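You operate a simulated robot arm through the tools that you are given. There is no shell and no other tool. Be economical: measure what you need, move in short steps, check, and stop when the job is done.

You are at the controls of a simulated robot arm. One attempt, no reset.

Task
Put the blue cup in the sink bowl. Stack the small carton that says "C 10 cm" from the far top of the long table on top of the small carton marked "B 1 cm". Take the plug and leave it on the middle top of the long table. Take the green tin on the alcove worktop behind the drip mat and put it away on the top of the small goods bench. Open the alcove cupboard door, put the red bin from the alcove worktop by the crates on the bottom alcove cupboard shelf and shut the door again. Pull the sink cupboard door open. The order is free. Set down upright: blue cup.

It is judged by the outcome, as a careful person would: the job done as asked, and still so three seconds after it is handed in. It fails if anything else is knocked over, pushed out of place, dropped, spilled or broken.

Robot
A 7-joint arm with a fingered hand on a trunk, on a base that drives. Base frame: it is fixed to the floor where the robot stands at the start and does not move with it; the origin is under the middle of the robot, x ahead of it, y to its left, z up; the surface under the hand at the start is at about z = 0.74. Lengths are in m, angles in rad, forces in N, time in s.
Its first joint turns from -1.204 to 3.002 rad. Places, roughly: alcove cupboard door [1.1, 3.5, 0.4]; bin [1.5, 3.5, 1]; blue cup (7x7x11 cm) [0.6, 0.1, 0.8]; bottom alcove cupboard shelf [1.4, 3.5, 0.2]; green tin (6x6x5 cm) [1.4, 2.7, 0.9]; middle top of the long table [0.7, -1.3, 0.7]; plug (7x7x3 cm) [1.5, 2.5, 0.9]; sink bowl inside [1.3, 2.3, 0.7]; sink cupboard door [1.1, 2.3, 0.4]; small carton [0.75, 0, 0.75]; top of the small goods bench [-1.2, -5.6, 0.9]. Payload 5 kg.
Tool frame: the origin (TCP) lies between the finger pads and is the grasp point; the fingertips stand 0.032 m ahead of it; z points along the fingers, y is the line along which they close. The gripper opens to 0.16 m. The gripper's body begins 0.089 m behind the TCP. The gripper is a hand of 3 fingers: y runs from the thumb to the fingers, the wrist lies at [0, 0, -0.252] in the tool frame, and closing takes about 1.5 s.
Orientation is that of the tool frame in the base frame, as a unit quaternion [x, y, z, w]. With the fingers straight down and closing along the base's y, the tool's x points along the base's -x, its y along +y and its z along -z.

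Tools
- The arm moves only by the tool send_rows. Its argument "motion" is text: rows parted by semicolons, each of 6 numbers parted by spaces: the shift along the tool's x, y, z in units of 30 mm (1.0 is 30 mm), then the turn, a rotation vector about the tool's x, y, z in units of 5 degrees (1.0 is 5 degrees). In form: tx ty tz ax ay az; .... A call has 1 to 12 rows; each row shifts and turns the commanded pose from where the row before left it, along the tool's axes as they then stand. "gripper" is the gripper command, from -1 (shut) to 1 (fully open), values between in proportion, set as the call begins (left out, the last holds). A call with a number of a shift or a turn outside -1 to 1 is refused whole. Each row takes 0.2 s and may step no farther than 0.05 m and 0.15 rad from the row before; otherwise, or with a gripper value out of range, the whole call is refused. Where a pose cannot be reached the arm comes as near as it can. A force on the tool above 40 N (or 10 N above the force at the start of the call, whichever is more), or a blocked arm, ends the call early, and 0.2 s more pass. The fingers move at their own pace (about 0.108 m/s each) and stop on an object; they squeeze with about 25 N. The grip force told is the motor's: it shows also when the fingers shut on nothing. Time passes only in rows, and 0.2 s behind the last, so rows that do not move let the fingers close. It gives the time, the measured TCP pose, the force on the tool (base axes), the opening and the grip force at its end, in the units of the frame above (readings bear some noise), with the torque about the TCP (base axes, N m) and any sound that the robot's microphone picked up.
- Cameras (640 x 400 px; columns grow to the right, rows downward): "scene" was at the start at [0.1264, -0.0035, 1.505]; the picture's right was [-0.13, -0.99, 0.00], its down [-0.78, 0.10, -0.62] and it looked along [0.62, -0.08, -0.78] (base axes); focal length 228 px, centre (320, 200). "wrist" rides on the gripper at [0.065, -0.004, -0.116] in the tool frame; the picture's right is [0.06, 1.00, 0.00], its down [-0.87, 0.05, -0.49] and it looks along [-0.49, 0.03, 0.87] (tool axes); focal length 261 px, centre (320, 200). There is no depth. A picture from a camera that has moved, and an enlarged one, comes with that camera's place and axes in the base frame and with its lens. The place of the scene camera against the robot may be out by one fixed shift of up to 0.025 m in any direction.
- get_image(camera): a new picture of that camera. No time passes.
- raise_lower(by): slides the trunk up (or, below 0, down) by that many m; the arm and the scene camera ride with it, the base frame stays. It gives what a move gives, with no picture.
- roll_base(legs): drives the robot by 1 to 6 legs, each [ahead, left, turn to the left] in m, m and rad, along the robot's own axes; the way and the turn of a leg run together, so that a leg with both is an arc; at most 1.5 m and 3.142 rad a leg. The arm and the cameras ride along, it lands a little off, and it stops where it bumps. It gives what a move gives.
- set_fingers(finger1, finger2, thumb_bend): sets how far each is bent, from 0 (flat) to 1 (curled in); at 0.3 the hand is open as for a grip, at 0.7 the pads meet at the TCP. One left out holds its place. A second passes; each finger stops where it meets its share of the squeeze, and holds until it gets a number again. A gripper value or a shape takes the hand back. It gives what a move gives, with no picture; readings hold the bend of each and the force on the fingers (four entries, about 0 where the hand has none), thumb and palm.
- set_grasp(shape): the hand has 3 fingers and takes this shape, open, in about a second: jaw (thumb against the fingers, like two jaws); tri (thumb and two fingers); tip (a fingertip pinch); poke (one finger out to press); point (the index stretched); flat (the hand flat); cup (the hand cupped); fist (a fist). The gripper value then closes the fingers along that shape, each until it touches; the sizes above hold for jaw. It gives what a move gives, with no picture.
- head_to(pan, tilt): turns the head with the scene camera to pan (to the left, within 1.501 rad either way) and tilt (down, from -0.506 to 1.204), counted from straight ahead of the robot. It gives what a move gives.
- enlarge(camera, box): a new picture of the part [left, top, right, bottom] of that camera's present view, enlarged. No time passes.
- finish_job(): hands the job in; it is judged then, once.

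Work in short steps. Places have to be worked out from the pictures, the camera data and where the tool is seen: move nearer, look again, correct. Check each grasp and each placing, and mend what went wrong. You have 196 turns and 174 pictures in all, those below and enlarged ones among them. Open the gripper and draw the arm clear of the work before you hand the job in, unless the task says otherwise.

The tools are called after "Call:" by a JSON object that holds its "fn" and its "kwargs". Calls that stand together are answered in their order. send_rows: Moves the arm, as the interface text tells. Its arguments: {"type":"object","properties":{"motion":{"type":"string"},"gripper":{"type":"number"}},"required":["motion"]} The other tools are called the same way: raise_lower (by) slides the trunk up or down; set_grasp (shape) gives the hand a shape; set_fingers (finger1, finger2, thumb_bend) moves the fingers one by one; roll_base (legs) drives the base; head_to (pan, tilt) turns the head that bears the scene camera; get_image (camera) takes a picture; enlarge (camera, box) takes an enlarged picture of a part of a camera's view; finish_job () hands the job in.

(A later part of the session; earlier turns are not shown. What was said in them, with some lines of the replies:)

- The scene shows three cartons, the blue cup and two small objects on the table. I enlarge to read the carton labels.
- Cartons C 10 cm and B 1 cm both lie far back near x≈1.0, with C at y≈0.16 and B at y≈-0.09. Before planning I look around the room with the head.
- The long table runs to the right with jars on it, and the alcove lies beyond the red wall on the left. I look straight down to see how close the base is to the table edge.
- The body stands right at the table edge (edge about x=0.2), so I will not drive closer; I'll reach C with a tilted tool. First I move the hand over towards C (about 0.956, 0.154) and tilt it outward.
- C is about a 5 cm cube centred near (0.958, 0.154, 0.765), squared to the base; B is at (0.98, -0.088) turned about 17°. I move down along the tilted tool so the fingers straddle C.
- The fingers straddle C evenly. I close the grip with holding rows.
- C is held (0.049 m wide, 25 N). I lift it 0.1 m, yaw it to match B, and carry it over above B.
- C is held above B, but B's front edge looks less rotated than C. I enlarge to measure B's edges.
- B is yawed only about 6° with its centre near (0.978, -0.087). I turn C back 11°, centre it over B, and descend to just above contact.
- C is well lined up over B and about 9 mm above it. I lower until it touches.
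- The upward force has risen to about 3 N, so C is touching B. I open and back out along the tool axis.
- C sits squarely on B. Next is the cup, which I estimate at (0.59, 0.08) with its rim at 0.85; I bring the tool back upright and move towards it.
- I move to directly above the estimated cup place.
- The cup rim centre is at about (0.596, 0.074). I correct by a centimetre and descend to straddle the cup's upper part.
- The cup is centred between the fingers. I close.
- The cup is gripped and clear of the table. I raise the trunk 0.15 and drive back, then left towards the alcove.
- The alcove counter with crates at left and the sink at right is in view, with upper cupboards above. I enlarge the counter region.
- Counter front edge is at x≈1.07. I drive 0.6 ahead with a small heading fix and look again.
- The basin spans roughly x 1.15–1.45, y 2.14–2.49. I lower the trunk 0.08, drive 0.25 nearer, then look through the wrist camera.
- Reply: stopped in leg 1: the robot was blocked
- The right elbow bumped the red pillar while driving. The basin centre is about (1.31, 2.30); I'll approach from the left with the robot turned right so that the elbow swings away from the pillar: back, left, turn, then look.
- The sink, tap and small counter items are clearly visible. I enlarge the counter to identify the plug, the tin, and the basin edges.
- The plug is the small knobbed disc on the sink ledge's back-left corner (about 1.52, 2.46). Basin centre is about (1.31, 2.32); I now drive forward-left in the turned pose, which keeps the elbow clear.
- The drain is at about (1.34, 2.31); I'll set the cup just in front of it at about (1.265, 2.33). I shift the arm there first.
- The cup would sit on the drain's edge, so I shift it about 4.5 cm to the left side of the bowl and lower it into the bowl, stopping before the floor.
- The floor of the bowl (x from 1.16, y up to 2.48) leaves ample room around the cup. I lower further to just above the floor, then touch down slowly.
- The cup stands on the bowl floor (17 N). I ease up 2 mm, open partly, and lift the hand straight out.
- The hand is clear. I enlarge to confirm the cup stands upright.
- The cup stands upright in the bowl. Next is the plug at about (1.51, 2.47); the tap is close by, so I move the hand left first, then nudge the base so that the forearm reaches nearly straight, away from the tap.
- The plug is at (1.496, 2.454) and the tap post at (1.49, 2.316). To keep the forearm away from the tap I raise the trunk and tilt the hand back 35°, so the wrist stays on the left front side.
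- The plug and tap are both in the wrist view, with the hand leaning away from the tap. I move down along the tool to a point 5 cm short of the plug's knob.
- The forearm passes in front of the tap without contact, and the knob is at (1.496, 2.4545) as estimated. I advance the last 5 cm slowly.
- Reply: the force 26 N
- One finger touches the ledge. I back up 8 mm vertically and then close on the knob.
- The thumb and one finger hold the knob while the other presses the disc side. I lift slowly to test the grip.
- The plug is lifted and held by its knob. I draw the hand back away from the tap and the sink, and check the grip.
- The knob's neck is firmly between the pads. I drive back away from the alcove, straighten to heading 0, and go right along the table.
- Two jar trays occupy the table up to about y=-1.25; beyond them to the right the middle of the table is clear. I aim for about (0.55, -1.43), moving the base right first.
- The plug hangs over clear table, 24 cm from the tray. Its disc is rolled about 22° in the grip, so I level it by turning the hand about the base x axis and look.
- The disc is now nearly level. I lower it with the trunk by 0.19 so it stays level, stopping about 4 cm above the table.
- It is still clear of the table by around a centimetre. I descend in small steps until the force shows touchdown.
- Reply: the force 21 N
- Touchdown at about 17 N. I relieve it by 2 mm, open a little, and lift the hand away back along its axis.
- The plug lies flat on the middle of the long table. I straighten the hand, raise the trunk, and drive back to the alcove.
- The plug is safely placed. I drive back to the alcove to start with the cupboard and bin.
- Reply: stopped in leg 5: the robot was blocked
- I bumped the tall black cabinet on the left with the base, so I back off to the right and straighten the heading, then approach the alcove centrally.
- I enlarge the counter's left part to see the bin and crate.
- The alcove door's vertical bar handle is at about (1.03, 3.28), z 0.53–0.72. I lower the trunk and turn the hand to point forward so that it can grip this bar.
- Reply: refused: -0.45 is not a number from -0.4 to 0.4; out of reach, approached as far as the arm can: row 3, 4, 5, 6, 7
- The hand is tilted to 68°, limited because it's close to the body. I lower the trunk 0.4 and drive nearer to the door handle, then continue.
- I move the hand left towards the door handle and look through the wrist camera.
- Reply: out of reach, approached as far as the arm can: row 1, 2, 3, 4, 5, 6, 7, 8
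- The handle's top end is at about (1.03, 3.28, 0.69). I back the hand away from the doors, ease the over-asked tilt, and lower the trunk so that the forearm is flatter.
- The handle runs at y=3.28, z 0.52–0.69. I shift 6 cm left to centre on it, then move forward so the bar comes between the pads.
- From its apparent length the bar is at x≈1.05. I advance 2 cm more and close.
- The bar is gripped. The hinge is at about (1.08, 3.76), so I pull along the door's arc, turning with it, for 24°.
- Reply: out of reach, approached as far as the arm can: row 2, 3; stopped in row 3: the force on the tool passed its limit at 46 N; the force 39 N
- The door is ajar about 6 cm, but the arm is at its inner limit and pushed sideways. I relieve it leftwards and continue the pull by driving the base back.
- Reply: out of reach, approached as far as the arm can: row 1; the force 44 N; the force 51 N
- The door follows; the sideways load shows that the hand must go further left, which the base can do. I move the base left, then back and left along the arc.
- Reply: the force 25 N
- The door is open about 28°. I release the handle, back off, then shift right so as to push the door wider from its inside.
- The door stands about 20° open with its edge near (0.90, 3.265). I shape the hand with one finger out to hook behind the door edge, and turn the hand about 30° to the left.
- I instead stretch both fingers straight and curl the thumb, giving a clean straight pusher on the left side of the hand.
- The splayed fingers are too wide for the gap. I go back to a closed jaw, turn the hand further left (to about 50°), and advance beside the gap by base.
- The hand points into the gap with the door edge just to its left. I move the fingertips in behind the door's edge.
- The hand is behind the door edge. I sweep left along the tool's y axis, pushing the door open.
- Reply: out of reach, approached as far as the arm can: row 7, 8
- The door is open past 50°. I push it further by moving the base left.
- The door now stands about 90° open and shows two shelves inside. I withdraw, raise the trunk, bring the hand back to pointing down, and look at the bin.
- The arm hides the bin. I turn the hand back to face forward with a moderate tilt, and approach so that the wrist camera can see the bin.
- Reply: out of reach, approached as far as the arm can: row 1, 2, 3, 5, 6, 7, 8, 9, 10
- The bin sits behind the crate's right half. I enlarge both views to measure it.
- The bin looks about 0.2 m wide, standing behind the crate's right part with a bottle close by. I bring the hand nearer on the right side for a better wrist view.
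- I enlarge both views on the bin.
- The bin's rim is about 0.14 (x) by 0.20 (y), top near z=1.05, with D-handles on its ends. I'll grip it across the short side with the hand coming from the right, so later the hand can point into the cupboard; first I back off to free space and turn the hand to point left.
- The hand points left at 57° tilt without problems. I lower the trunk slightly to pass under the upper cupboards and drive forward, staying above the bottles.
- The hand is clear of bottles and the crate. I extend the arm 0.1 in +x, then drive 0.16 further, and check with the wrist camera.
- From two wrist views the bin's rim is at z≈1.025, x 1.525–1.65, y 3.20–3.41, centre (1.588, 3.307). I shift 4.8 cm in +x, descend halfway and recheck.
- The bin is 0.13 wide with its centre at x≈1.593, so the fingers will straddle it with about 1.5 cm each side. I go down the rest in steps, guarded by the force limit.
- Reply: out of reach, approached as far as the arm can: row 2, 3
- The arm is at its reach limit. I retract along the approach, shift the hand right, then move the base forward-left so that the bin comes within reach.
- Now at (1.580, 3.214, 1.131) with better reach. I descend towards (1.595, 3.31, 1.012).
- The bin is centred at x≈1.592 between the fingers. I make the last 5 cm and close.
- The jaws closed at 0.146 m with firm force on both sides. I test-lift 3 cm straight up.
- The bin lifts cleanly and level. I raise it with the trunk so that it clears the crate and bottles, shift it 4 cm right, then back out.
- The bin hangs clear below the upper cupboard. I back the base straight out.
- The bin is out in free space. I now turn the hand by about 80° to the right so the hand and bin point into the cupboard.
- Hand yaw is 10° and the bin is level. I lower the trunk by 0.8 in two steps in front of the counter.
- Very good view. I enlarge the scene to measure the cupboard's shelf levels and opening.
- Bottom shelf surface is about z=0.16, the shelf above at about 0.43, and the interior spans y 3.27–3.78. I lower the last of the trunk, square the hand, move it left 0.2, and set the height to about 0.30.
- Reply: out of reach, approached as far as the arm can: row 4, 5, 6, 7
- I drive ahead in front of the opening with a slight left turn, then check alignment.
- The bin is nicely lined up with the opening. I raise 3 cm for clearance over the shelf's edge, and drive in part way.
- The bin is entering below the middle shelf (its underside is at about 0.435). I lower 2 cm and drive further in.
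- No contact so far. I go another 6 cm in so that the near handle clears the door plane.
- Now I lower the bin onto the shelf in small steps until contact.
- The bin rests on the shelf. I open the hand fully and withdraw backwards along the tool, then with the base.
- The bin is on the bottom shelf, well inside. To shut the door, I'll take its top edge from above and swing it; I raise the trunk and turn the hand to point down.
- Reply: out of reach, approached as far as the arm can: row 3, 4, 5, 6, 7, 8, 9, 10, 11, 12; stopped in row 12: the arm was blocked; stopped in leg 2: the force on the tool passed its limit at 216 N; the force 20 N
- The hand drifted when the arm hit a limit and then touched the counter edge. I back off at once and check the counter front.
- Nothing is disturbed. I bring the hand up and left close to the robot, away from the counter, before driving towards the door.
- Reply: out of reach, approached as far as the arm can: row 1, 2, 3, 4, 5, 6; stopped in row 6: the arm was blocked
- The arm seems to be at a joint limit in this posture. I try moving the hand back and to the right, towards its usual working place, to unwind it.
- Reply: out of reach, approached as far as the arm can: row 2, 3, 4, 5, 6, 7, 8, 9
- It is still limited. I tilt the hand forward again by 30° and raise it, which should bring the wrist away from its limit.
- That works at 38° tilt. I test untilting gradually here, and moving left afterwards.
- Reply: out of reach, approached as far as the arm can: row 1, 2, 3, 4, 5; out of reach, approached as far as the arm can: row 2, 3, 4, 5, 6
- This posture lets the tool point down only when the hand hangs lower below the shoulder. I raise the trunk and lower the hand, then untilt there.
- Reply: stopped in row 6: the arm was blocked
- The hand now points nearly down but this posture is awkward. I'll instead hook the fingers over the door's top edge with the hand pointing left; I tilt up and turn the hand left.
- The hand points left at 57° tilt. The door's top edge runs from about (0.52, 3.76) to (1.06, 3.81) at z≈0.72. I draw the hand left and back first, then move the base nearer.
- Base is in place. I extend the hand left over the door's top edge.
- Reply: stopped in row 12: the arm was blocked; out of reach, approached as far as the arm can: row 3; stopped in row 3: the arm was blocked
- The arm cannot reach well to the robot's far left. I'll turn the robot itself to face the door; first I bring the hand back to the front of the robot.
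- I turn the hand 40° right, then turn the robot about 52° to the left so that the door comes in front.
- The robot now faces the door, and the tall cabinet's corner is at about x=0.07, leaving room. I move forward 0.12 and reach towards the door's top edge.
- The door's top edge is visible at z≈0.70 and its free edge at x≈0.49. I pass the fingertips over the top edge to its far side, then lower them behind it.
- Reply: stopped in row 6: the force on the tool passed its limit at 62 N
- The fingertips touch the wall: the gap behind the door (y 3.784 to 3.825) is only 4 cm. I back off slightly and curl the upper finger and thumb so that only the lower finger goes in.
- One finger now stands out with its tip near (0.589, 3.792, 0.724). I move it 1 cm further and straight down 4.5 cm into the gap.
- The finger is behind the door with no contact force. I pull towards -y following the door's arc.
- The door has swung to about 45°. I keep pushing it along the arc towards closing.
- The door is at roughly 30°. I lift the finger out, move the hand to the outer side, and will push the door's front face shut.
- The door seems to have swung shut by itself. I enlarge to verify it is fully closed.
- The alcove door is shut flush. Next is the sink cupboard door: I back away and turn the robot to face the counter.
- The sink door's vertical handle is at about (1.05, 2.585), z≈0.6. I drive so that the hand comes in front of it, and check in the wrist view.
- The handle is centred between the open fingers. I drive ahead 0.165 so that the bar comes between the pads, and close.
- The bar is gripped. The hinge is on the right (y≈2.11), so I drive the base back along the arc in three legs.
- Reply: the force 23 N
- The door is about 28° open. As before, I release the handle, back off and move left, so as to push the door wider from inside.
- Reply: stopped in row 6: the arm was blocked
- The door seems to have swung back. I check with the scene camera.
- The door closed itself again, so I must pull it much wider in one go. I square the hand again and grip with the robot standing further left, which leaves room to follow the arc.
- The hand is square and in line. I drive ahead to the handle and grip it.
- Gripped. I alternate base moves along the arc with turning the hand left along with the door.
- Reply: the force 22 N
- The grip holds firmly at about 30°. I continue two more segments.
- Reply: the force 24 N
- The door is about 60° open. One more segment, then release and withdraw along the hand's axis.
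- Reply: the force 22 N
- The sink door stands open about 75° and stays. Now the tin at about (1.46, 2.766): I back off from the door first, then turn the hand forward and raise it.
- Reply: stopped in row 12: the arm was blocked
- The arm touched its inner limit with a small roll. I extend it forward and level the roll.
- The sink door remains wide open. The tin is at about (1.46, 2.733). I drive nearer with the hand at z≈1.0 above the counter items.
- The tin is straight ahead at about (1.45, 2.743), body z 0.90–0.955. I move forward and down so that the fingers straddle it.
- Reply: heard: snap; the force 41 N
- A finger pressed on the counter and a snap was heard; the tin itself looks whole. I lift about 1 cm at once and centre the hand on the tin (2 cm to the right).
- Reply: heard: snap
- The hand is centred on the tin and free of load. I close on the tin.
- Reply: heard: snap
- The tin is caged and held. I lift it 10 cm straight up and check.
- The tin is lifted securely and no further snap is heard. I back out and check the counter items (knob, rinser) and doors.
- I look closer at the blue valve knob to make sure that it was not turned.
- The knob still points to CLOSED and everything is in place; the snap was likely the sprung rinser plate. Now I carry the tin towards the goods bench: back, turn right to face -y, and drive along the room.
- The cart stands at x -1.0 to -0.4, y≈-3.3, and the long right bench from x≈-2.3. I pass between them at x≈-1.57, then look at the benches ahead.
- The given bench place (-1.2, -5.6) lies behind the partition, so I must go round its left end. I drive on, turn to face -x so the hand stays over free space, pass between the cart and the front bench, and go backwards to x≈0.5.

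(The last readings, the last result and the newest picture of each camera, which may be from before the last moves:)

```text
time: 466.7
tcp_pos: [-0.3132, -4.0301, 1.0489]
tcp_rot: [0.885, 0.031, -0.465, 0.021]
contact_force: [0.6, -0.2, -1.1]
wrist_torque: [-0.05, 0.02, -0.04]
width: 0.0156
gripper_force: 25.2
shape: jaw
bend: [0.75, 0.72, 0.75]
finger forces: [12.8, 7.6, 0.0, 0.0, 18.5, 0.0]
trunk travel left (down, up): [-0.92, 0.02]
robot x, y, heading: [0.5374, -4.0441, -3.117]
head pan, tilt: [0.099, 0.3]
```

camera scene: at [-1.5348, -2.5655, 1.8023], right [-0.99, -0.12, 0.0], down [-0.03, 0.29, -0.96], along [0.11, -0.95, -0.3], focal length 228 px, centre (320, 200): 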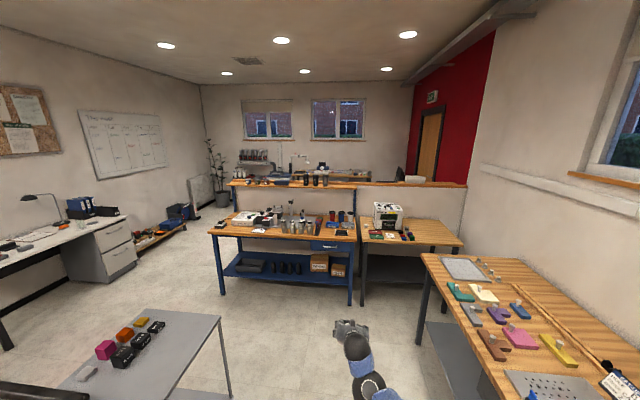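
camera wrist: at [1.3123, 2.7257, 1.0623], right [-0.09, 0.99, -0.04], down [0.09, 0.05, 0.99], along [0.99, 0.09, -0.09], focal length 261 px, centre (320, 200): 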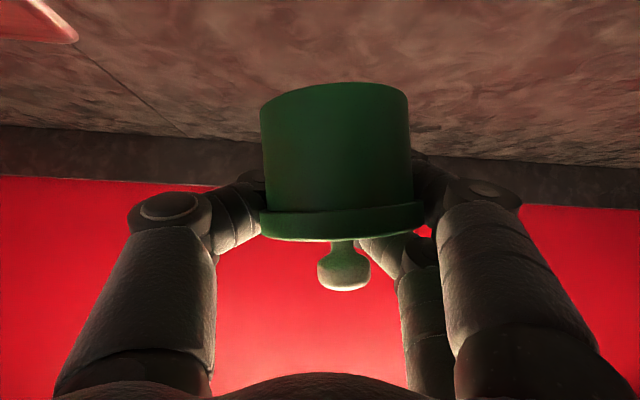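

All went clear. I turn to face -y and look ahead past the partition's end.

Call:
{"fn": "roll_base", "kwargs": {"legs": [[0, 0, 1.546], [0.7, 0, 0]]}}

Call:
{"fn": "head_to", "kwargs": {"pan": -0.7, "tilt": 0.4}}

Call:
{"fn": "get_image", "kwargs": {"camera": "scene"}}

```text
time: 474.3
tcp_pos: [0.4949, -5.6032, 1.0487]
tcp_rot: [0.615, 0.637, -0.32, 0.337]
contact_force: [0.4, -0.8, -1.7]
wrist_torque: [-0.06, -0.01, 0.03]
width: 0.0152
gripper_force: 25.2
shape: jaw
bend: [0.75, 0.72, 0.75]
finger forces: [12.4, 7.3, 0.0, 0.0, 17.9, 0.0]
trunk travel left (down, up): [-0.92, 0.02]
robot x, y, heading: [0.5331, -4.754, -1.582]
head pan, tilt: [0.099, 0.3]
```

```text
time: 475.4
tcp_pos: [0.4942, -5.6042, 1.0497]
tcp_rot: [0.615, 0.637, -0.32, 0.337]
contact_force: [-0.3, -1.0, -1.3]
wrist_torque: [-0.05, 0.03, 0.0]
width: 0.015
gripper_force: 24.8
shape: jaw
bend: [0.75, 0.72, 0.75]
finger forces: [12.4, 7.3, 0.1, 0.0, 17.9, 0.1]
trunk travel left (down, up): [-0.92, 0.02]
robot x, y, heading: [0.5375, -4.7493, -1.578]
head pan, tilt: [-0.7, 0.4]
```

```text
9 pictures are left
camera scene: at [0.4766, -4.8653, 1.7931], right [-0.76, 0.65, 0.0], down [0.25, 0.3, -0.92], along [-0.6, -0.7, -0.39], focal length 228 px, centre (320, 200)
```

scene: 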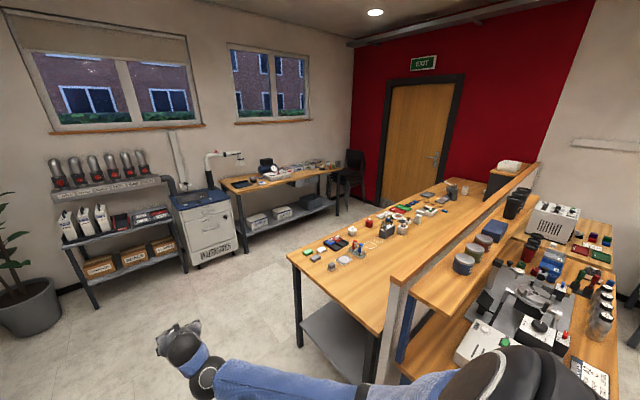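

The small goods bench is behind the partition; its near end (x from -0.16, y -5.2 to -5.9) has a free area around (-0.33, -5.5). I drive 0.75 forward and turn to face -x.

Call:
{"fn": "roll_base", "kwargs": {"legs": [[0.75, 0, 0], [0, 0, -1.56]]}}

Call:
{"fn": "head_to", "kwargs": {"pan": 0.0, "tilt": 0.75}}

Call:
{"fn": "get_image", "kwargs": {"camera": "scene"}}

Call:
{"fn": "get_image", "kwargs": {"camera": "wrist"}}

```text
time: 483.4
tcp_pos: [-0.3226, -5.4638, 1.0488]
tcp_rot: [0.885, 0.013, -0.465, 0.011]
contact_force: [0.0, -0.8, -1.5]
wrist_torque: [0.0, 0.04, 0.0]
width: 0.0147
gripper_force: 24.8
shape: jaw
bend: [0.75, 0.72, 0.75]
finger forces: [12.0, 7.1, 0.0, 0.0, 16.9, 0.1]
trunk travel left (down, up): [-0.92, 0.02]
robot x, y, heading: [0.5287, -5.5087, 3.127]
head pan, tilt: [-0.7, 0.4]
```

```text
time: 484.4
tcp_pos: [-0.3234, -5.4645, 1.0483]
tcp_rot: [0.885, 0.013, -0.465, 0.011]
contact_force: [-0.7, 0.5, -0.9]
wrist_torque: [-0.01, 0.05, -0.02]
width: 0.0151
gripper_force: 24.8
shape: jaw
bend: [0.75, 0.72, 0.75]
finger forces: [12.0, 7.0, 0.1, 0.0, 17.0, 0.0]
trunk travel left (down, up): [-0.92, 0.02]
robot x, y, heading: [0.5264, -5.512, 3.129]
head pan, tilt: [0.0, 0.75]
```

```text
8 pictures are left
camera scene: at [0.3979, -5.5028, 1.762], right [0.01, 1.0, 0.0], down [0.68, -0.01, -0.73], along [-0.73, 0.01, -0.68], focal length 228 px, centre (320, 200)
```

scene: 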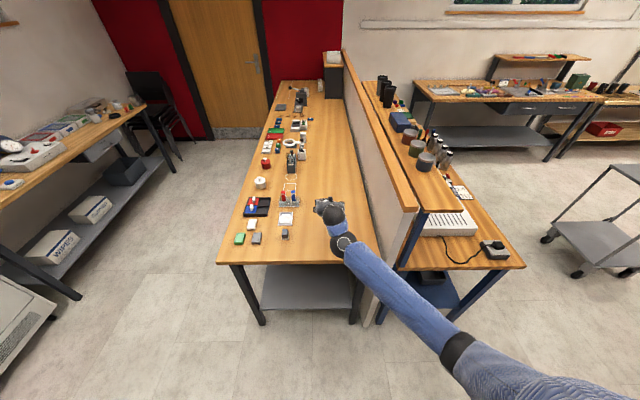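

```text
7 pictures are left
camera wrist: at [-0.1913, -5.4545, 1.062], right [0.07, -1.0, -0.04], down [-0.09, -0.05, 0.99], along [-0.99, -0.06, -0.09], focal length 261 px, centre (320, 200)
```

wrist: 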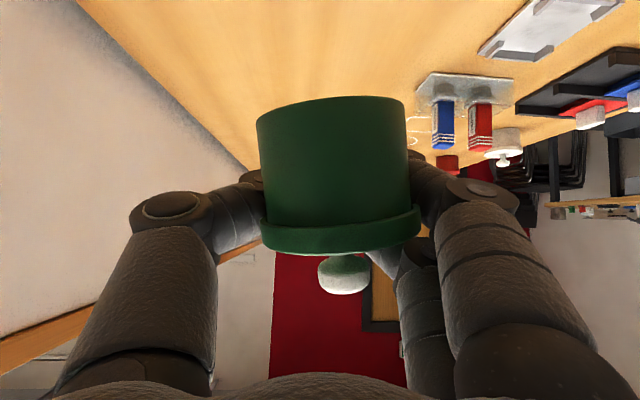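

The tin hangs over a free area of the bench, about 0.2 m from the nearest goods and 0.15 m from the partition. I shift 2 cm left and lower the trunk 7 cm.

Call:
{"fn": "send_rows", "kwargs": {"motion": "0 0.4 0 0 0 0;0 0.3 0 0 0 0"}}

Call:
{"fn": "raise_lower", "kwargs": {"by": -0.07}}

Call:
{"fn": "get_image", "kwargs": {"camera": "wrist"}}

```text
time: 485.0
tcp_pos: [-0.3226, -5.4843, 1.05]
tcp_rot: [0.886, 0.012, -0.464, 0.01]
contact_force: [1.1, 0.1, -1.5]
wrist_torque: [-0.03, 0.01, 0.05]
width: 0.0149
gripper_force: 24.8
shape: jaw
bend: [0.75, 0.72, 0.75]
finger forces: [12.0, 7.0, 0.0, 0.0, 17.0, 0.0]
trunk travel left (down, up): [-0.92, 0.02]
robot x, y, heading: [0.5255, -5.5116, 3.125]
head pan, tilt: [0.0, 0.75]
```

```text
time: 486.1
tcp_pos: [-0.3217, -5.4846, 0.9792]
tcp_rot: [0.885, 0.013, -0.465, 0.011]
contact_force: [-0.1, 0.8, -1.5]
wrist_torque: [0.01, 0.01, 0.0]
width: 0.0151
gripper_force: 24.2
shape: jaw
bend: [0.75, 0.72, 0.75]
finger forces: [12.0, 7.0, 0.0, 0.0, 16.9, 0.1]
trunk travel left (down, up): [-0.85, 0.09]
robot x, y, heading: [0.5311, -5.511, 3.123]
head pan, tilt: [0.0, 0.75]
```

```text
6 pictures are left
camera wrist: at [-0.1905, -5.4753, 0.9928], right [0.07, -1.0, -0.04], down [-0.09, -0.05, 0.99], along [-0.99, -0.06, -0.09], focal length 261 px, centre (320, 200)
```

wrist: 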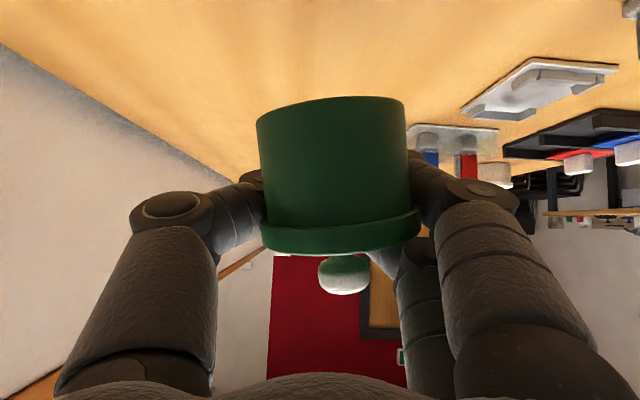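

It is still clear of the bench. I descend in small steps watching the force.

Call:
{"fn": "send_rows", "kwargs": {"motion": "0.14 0 0.095 0 0 0;0.14 0 0.095 0 0 0;0.14 0 0.095 0 0 0;0.11 0 0.076 0 0 0;0 0 0 0 0 0"}}

Call:
{"fn": "send_rows", "kwargs": {"motion": "0.11 0 0.076 0 0 0;0 0 0 0 0 0;0.11 0 0.076 0 0 0;0 0 0 0 0 0"}}

```text
time: 487.3
tcp_pos: [-0.3232, -5.4837, 0.9602]
tcp_rot: [0.885, 0.012, -0.465, 0.01]
contact_force: [-0.1, 1.2, -1.0]
wrist_torque: [0.0, 0.04, 0.01]
width: 0.0149
gripper_force: 25.0
shape: jaw
bend: [0.75, 0.72, 0.75]
finger forces: [11.8, 7.0, 0.1, 0.0, 16.9, 0.0]
trunk travel left (down, up): [-0.85, 0.09]
robot x, y, heading: [0.5297, -5.5083, 3.131]
head pan, tilt: [0.0, 0.75]
```

```text
time: 488.3
tcp_pos: [-0.3221, -5.4846, 0.9523]
tcp_rot: [0.885, 0.013, -0.465, 0.011]
contact_force: [0.9, 0.7, -1.7]
wrist_torque: [0.01, 0.04, -0.01]
width: 0.0148
gripper_force: 24.9
shape: jaw
bend: [0.75, 0.72, 0.75]
finger forces: [11.9, 7.0, 0.0, 0.0, 16.8, 0.0]
trunk travel left (down, up): [-0.85, 0.09]
robot x, y, heading: [0.5302, -5.5097, 3.132]
head pan, tilt: [0.0, 0.75]
```

Still no contact. I go on in the same small steps.

Call:
{"fn": "send_rows", "kwargs": {"motion": "0.11 0 0.076 0 0 0;0 0 0 0 0 0;0.11 0 0.076 0 0 0;0 0 0 0 0 0"}}

Call:
{"fn": "get_image", "kwargs": {"camera": "wrist"}}

```text
time: 489.3
tcp_pos: [-0.3232, -5.484, 0.944]
tcp_rot: [0.885, 0.013, -0.465, 0.01]
contact_force: [-0.2, 0.6, -1.2]
wrist_torque: [0.03, 0.05, -0.04]
width: 0.0147
gripper_force: 24.8
shape: jaw
bend: [0.75, 0.72, 0.75]
finger forces: [11.9, 7.1, 0.1, 0.0, 16.8, 0.0]
trunk travel left (down, up): [-0.85, 0.09]
robot x, y, heading: [0.5356, -5.5123, 3.127]
head pan, tilt: [0.0, 0.75]
```

```text
5 pictures are left
camera wrist: at [-0.1909, -5.4752, 0.957], right [0.07, -1.0, -0.04], down [-0.09, -0.05, 0.99], along [-0.99, -0.06, -0.09], focal length 261 px, centre (320, 200)
```

wrist: 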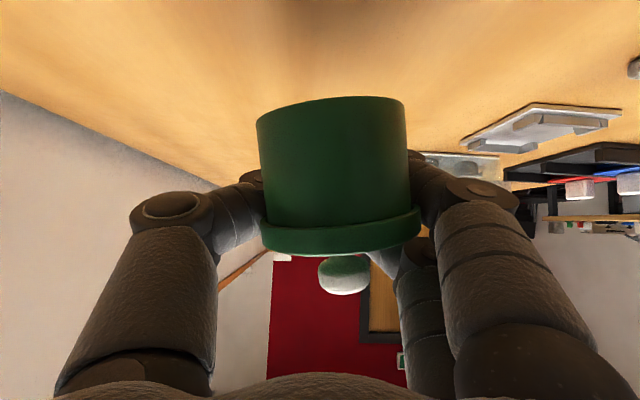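

The bench seems nearer z≈0.86–0.88, so I continue down in 5 mm steps.

Call:
{"fn": "send_rows", "kwargs": {"motion": "0.14 0 0.095 0 0 0;0 0 0 0 0 0;0.14 0 0.095 0 0 0;0 0 0 0 0 0;0.14 0 0.095 0 0 0;0 0 0 0 0 0"}}

Call:
{"fn": "send_rows", "kwargs": {"motion": "0.11 0 0.076 0 0 0;0 0 0 0 0 0;0.11 0 0.076 0 0 0;0 0 0 0 0 0"}}

```text
time: 490.7
tcp_pos: [-0.3223, -5.4839, 0.9296]
tcp_rot: [0.885, 0.013, -0.465, 0.01]
contact_force: [-0.1, 0.3, -1.6]
wrist_torque: [-0.01, 0.05, 0.04]
width: 0.0148
gripper_force: 25.0
shape: jaw
bend: [0.75, 0.72, 0.75]
finger forces: [11.9, 7.0, 0.0, 0.1, 16.8, 0.0]
trunk travel left (down, up): [-0.85, 0.09]
robot x, y, heading: [0.5321, -5.511, 3.131]
head pan, tilt: [0.0, 0.75]
```

```text
time: 491.7
tcp_pos: [-0.3237, -5.4851, 0.9197]
tcp_rot: [0.885, 0.012, -0.465, 0.01]
contact_force: [0.6, 0.3, -1.6]
wrist_torque: [0.01, 0.01, 0.01]
width: 0.0145
gripper_force: 25.4
shape: jaw
bend: [0.75, 0.72, 0.75]
finger forces: [11.9, 7.0, 0.1, 0.1, 16.7, 0.1]
trunk travel left (down, up): [-0.85, 0.09]
robot x, y, heading: [0.5265, -5.5122, 3.128]
head pan, tilt: [0.0, 0.75]
```

Still free. I continue with the same cautious steps.

Call:
{"fn": "send_rows", "kwargs": {"motion": "0.11 0 0.076 0 0 0;0 0 0 0 0 0;0.11 0 0.076 0 0 0;0 0 0 0 0 0;0.11 0 0.076 0 0 0;0 0 0 0 0 0"}}

Call:
{"fn": "get_image", "kwargs": {"camera": "wrist"}}

```text
time: 493.1
tcp_pos: [-0.3241, -5.4842, 0.9086]
tcp_rot: [0.886, 0.013, -0.464, 0.011]
contact_force: [0.1, 0.0, -2.2]
wrist_torque: [0.03, 0.05, -0.01]
width: 0.0144
gripper_force: 25.0
shape: jaw
bend: [0.75, 0.72, 0.75]
finger forces: [11.8, 7.0, 0.0, 0.0, 16.7, 0.1]
trunk travel left (down, up): [-0.85, 0.09]
robot x, y, heading: [0.5293, -5.5115, 3.132]
head pan, tilt: [0.0, 0.75]
```

```text
4 pictures are left
camera wrist: at [-0.1917, -5.4755, 0.9211], right [0.07, -1.0, -0.04], down [-0.09, -0.05, 0.99], along [-0.99, -0.06, -0.09], focal length 261 px, centre (320, 200)
```

wrist: 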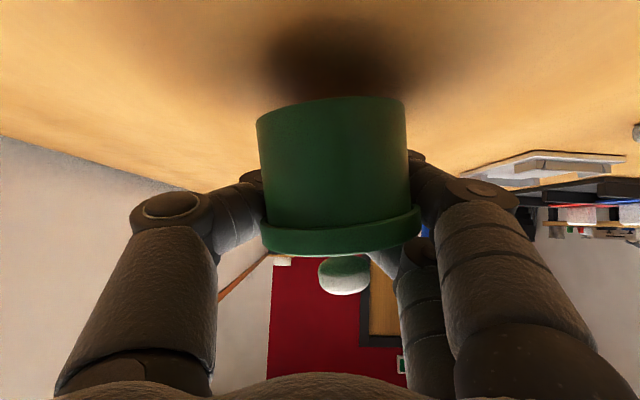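

The contact shadow is close under the tin, roughly 1 cm to go. I continue.

Call:
{"fn": "send_rows", "kwargs": {"motion": "0.11 0 0.076 0 0 0;0 0 0 0 0 0;0.08 0 0.057 0 0 0;0 0 0 0 0 0"}}

Call:
{"fn": "send_rows", "kwargs": {"motion": "0.08 0 0.057 0 0 0;0 0 0 0 0 0;0.08 0 0.057 0 0 0;0 0 0 0 0 0"}}

```text
time: 494.1
tcp_pos: [-0.3232, -5.4858, 0.9022]
tcp_rot: [0.885, 0.013, -0.465, 0.011]
contact_force: [-0.6, -0.6, -0.9]
wrist_torque: [-0.01, 0.04, 0.03]
width: 0.0147
gripper_force: 25.4
shape: jaw
bend: [0.75, 0.72, 0.75]
finger forces: [11.9, 7.0, 0.0, 0.0, 16.7, 0.0]
trunk travel left (down, up): [-0.85, 0.09]
robot x, y, heading: [0.5315, -5.5124, 3.124]
head pan, tilt: [0.0, 0.75]
```

```text
time: 495.1
tcp_pos: [-0.3233, -5.4857, 0.8968]
tcp_rot: [0.885, 0.013, -0.465, 0.011]
contact_force: [-1.3, 1.0, 3.7]
wrist_torque: [-0.07, 0.01, 0.0]
width: 0.015
gripper_force: 24.7
shape: jaw
bend: [0.75, 0.72, 0.75]
finger forces: [10.3, 7.6, 0.0, 0.0, 15.2, 0.0]
trunk travel left (down, up): [-0.85, 0.09]
robot x, y, heading: [0.5301, -5.5073, 3.125]
head pan, tilt: [0.0, 0.75]
```

The tin touches the bench. I open and draw back along the tool axis.

Call:
{"fn": "send_rows", "kwargs": {"motion": "0 0 0 0 0 0;0 0 0 0 0 0;0 0 0 0 0 0;0 0 0 0 0 0;0 0 0 0 0 0;0 0 -0.4 0 0 0;0 0 -0.7 0 0 0;0 0 -0.9 0 0 0;0 0 -0.9 0 0 0;0 0 -0.9 0 0 0", "gripper": 0.35}}

Call:
{"fn": "roll_base", "kwargs": {"legs": [[-0.15, 0, 0]]}}

Call:
{"fn": "get_image", "kwargs": {"camera": "wrist"}}

```text
time: 497.3
tcp_pos: [-0.2283, -5.4806, 0.9617]
tcp_rot: [0.885, 0.013, -0.465, 0.011]
contact_force: [-0.3, -0.3, 0.2]
wrist_torque: [0.0, -0.02, -0.03]
width: 0.1076
gripper_force: 0.0
shape: jaw
bend: [0.68, 0.68, 0.66]
finger forces: [0.0, 0.0, 0.0, 0.1, 0.0, 0.0]
trunk travel left (down, up): [-0.85, 0.09]
robot x, y, heading: [0.5294, -5.5112, 3.122]
head pan, tilt: [0.0, 0.75]
```

```text
time: 498.7
tcp_pos: [-0.0728, -5.4807, 0.9629]
tcp_rot: [0.885, 0.012, -0.465, 0.01]
contact_force: [0.6, -0.2, 0.2]
wrist_torque: [-0.01, -0.01, -0.01]
width: 0.1076
gripper_force: 0.1
shape: jaw
bend: [0.68, 0.68, 0.66]
finger forces: [0.1, 0.0, 0.0, 0.1, 0.1, 0.1]
trunk travel left (down, up): [-0.85, 0.09]
robot x, y, heading: [0.6853, -5.5158, 3.129]
head pan, tilt: [0.0, 0.75]
```

```text
3 pictures are left
camera wrist: at [0.0589, -5.473, 0.9758], right [0.07, -1.0, -0.04], down [-0.09, -0.05, 0.99], along [-0.99, -0.06, -0.09], focal length 261 px, centre (320, 200)
```

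wrist: 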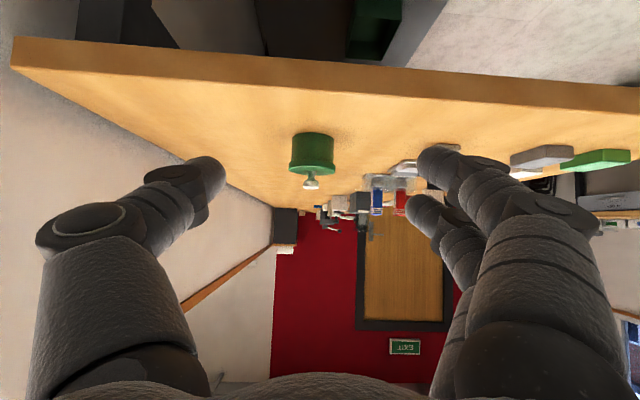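

All parts are done as far as the pictures show: the tin stands upright on the bench, and the hand is open and clear. I hand the job in.

Call:
{"fn": "finish_job", "kwargs": {}}

```text
The job is handed in.
```

I carried out every part of the task and handed the job in. These are the end states as I last saw them:

- **Blue cup:** it stands upright in the sink bowl.
- **Cartons:** "C 10 cm" is stacked on "B 1 cm".
- **Plug:** it lies on the middle top of the long table.
- **Green tin:** it stands upright on the small goods bench.
- **Red bin:** it is on the bottom alcove cupboard shelf.
- **Alcove cupboard door:** it is shut; it swung closed by itself and looks flush.
- **Sink cupboard door:** it is open wide and stayed open.

Some contacts happened along the way:

- **Alcove counter edge:** the hand struck it hard once, with a peak of 216 N.
- **Tall black cabinet and red pillar:** the robot bumped each of them once.
- **Snap sound:** I heard a snap several times while picking up the tin. I think it was the sprung rinser plate.

I saw nothing moved or broken at the counter in the pictures I took after these. I did not check the tall cabinet and the pillar closely.
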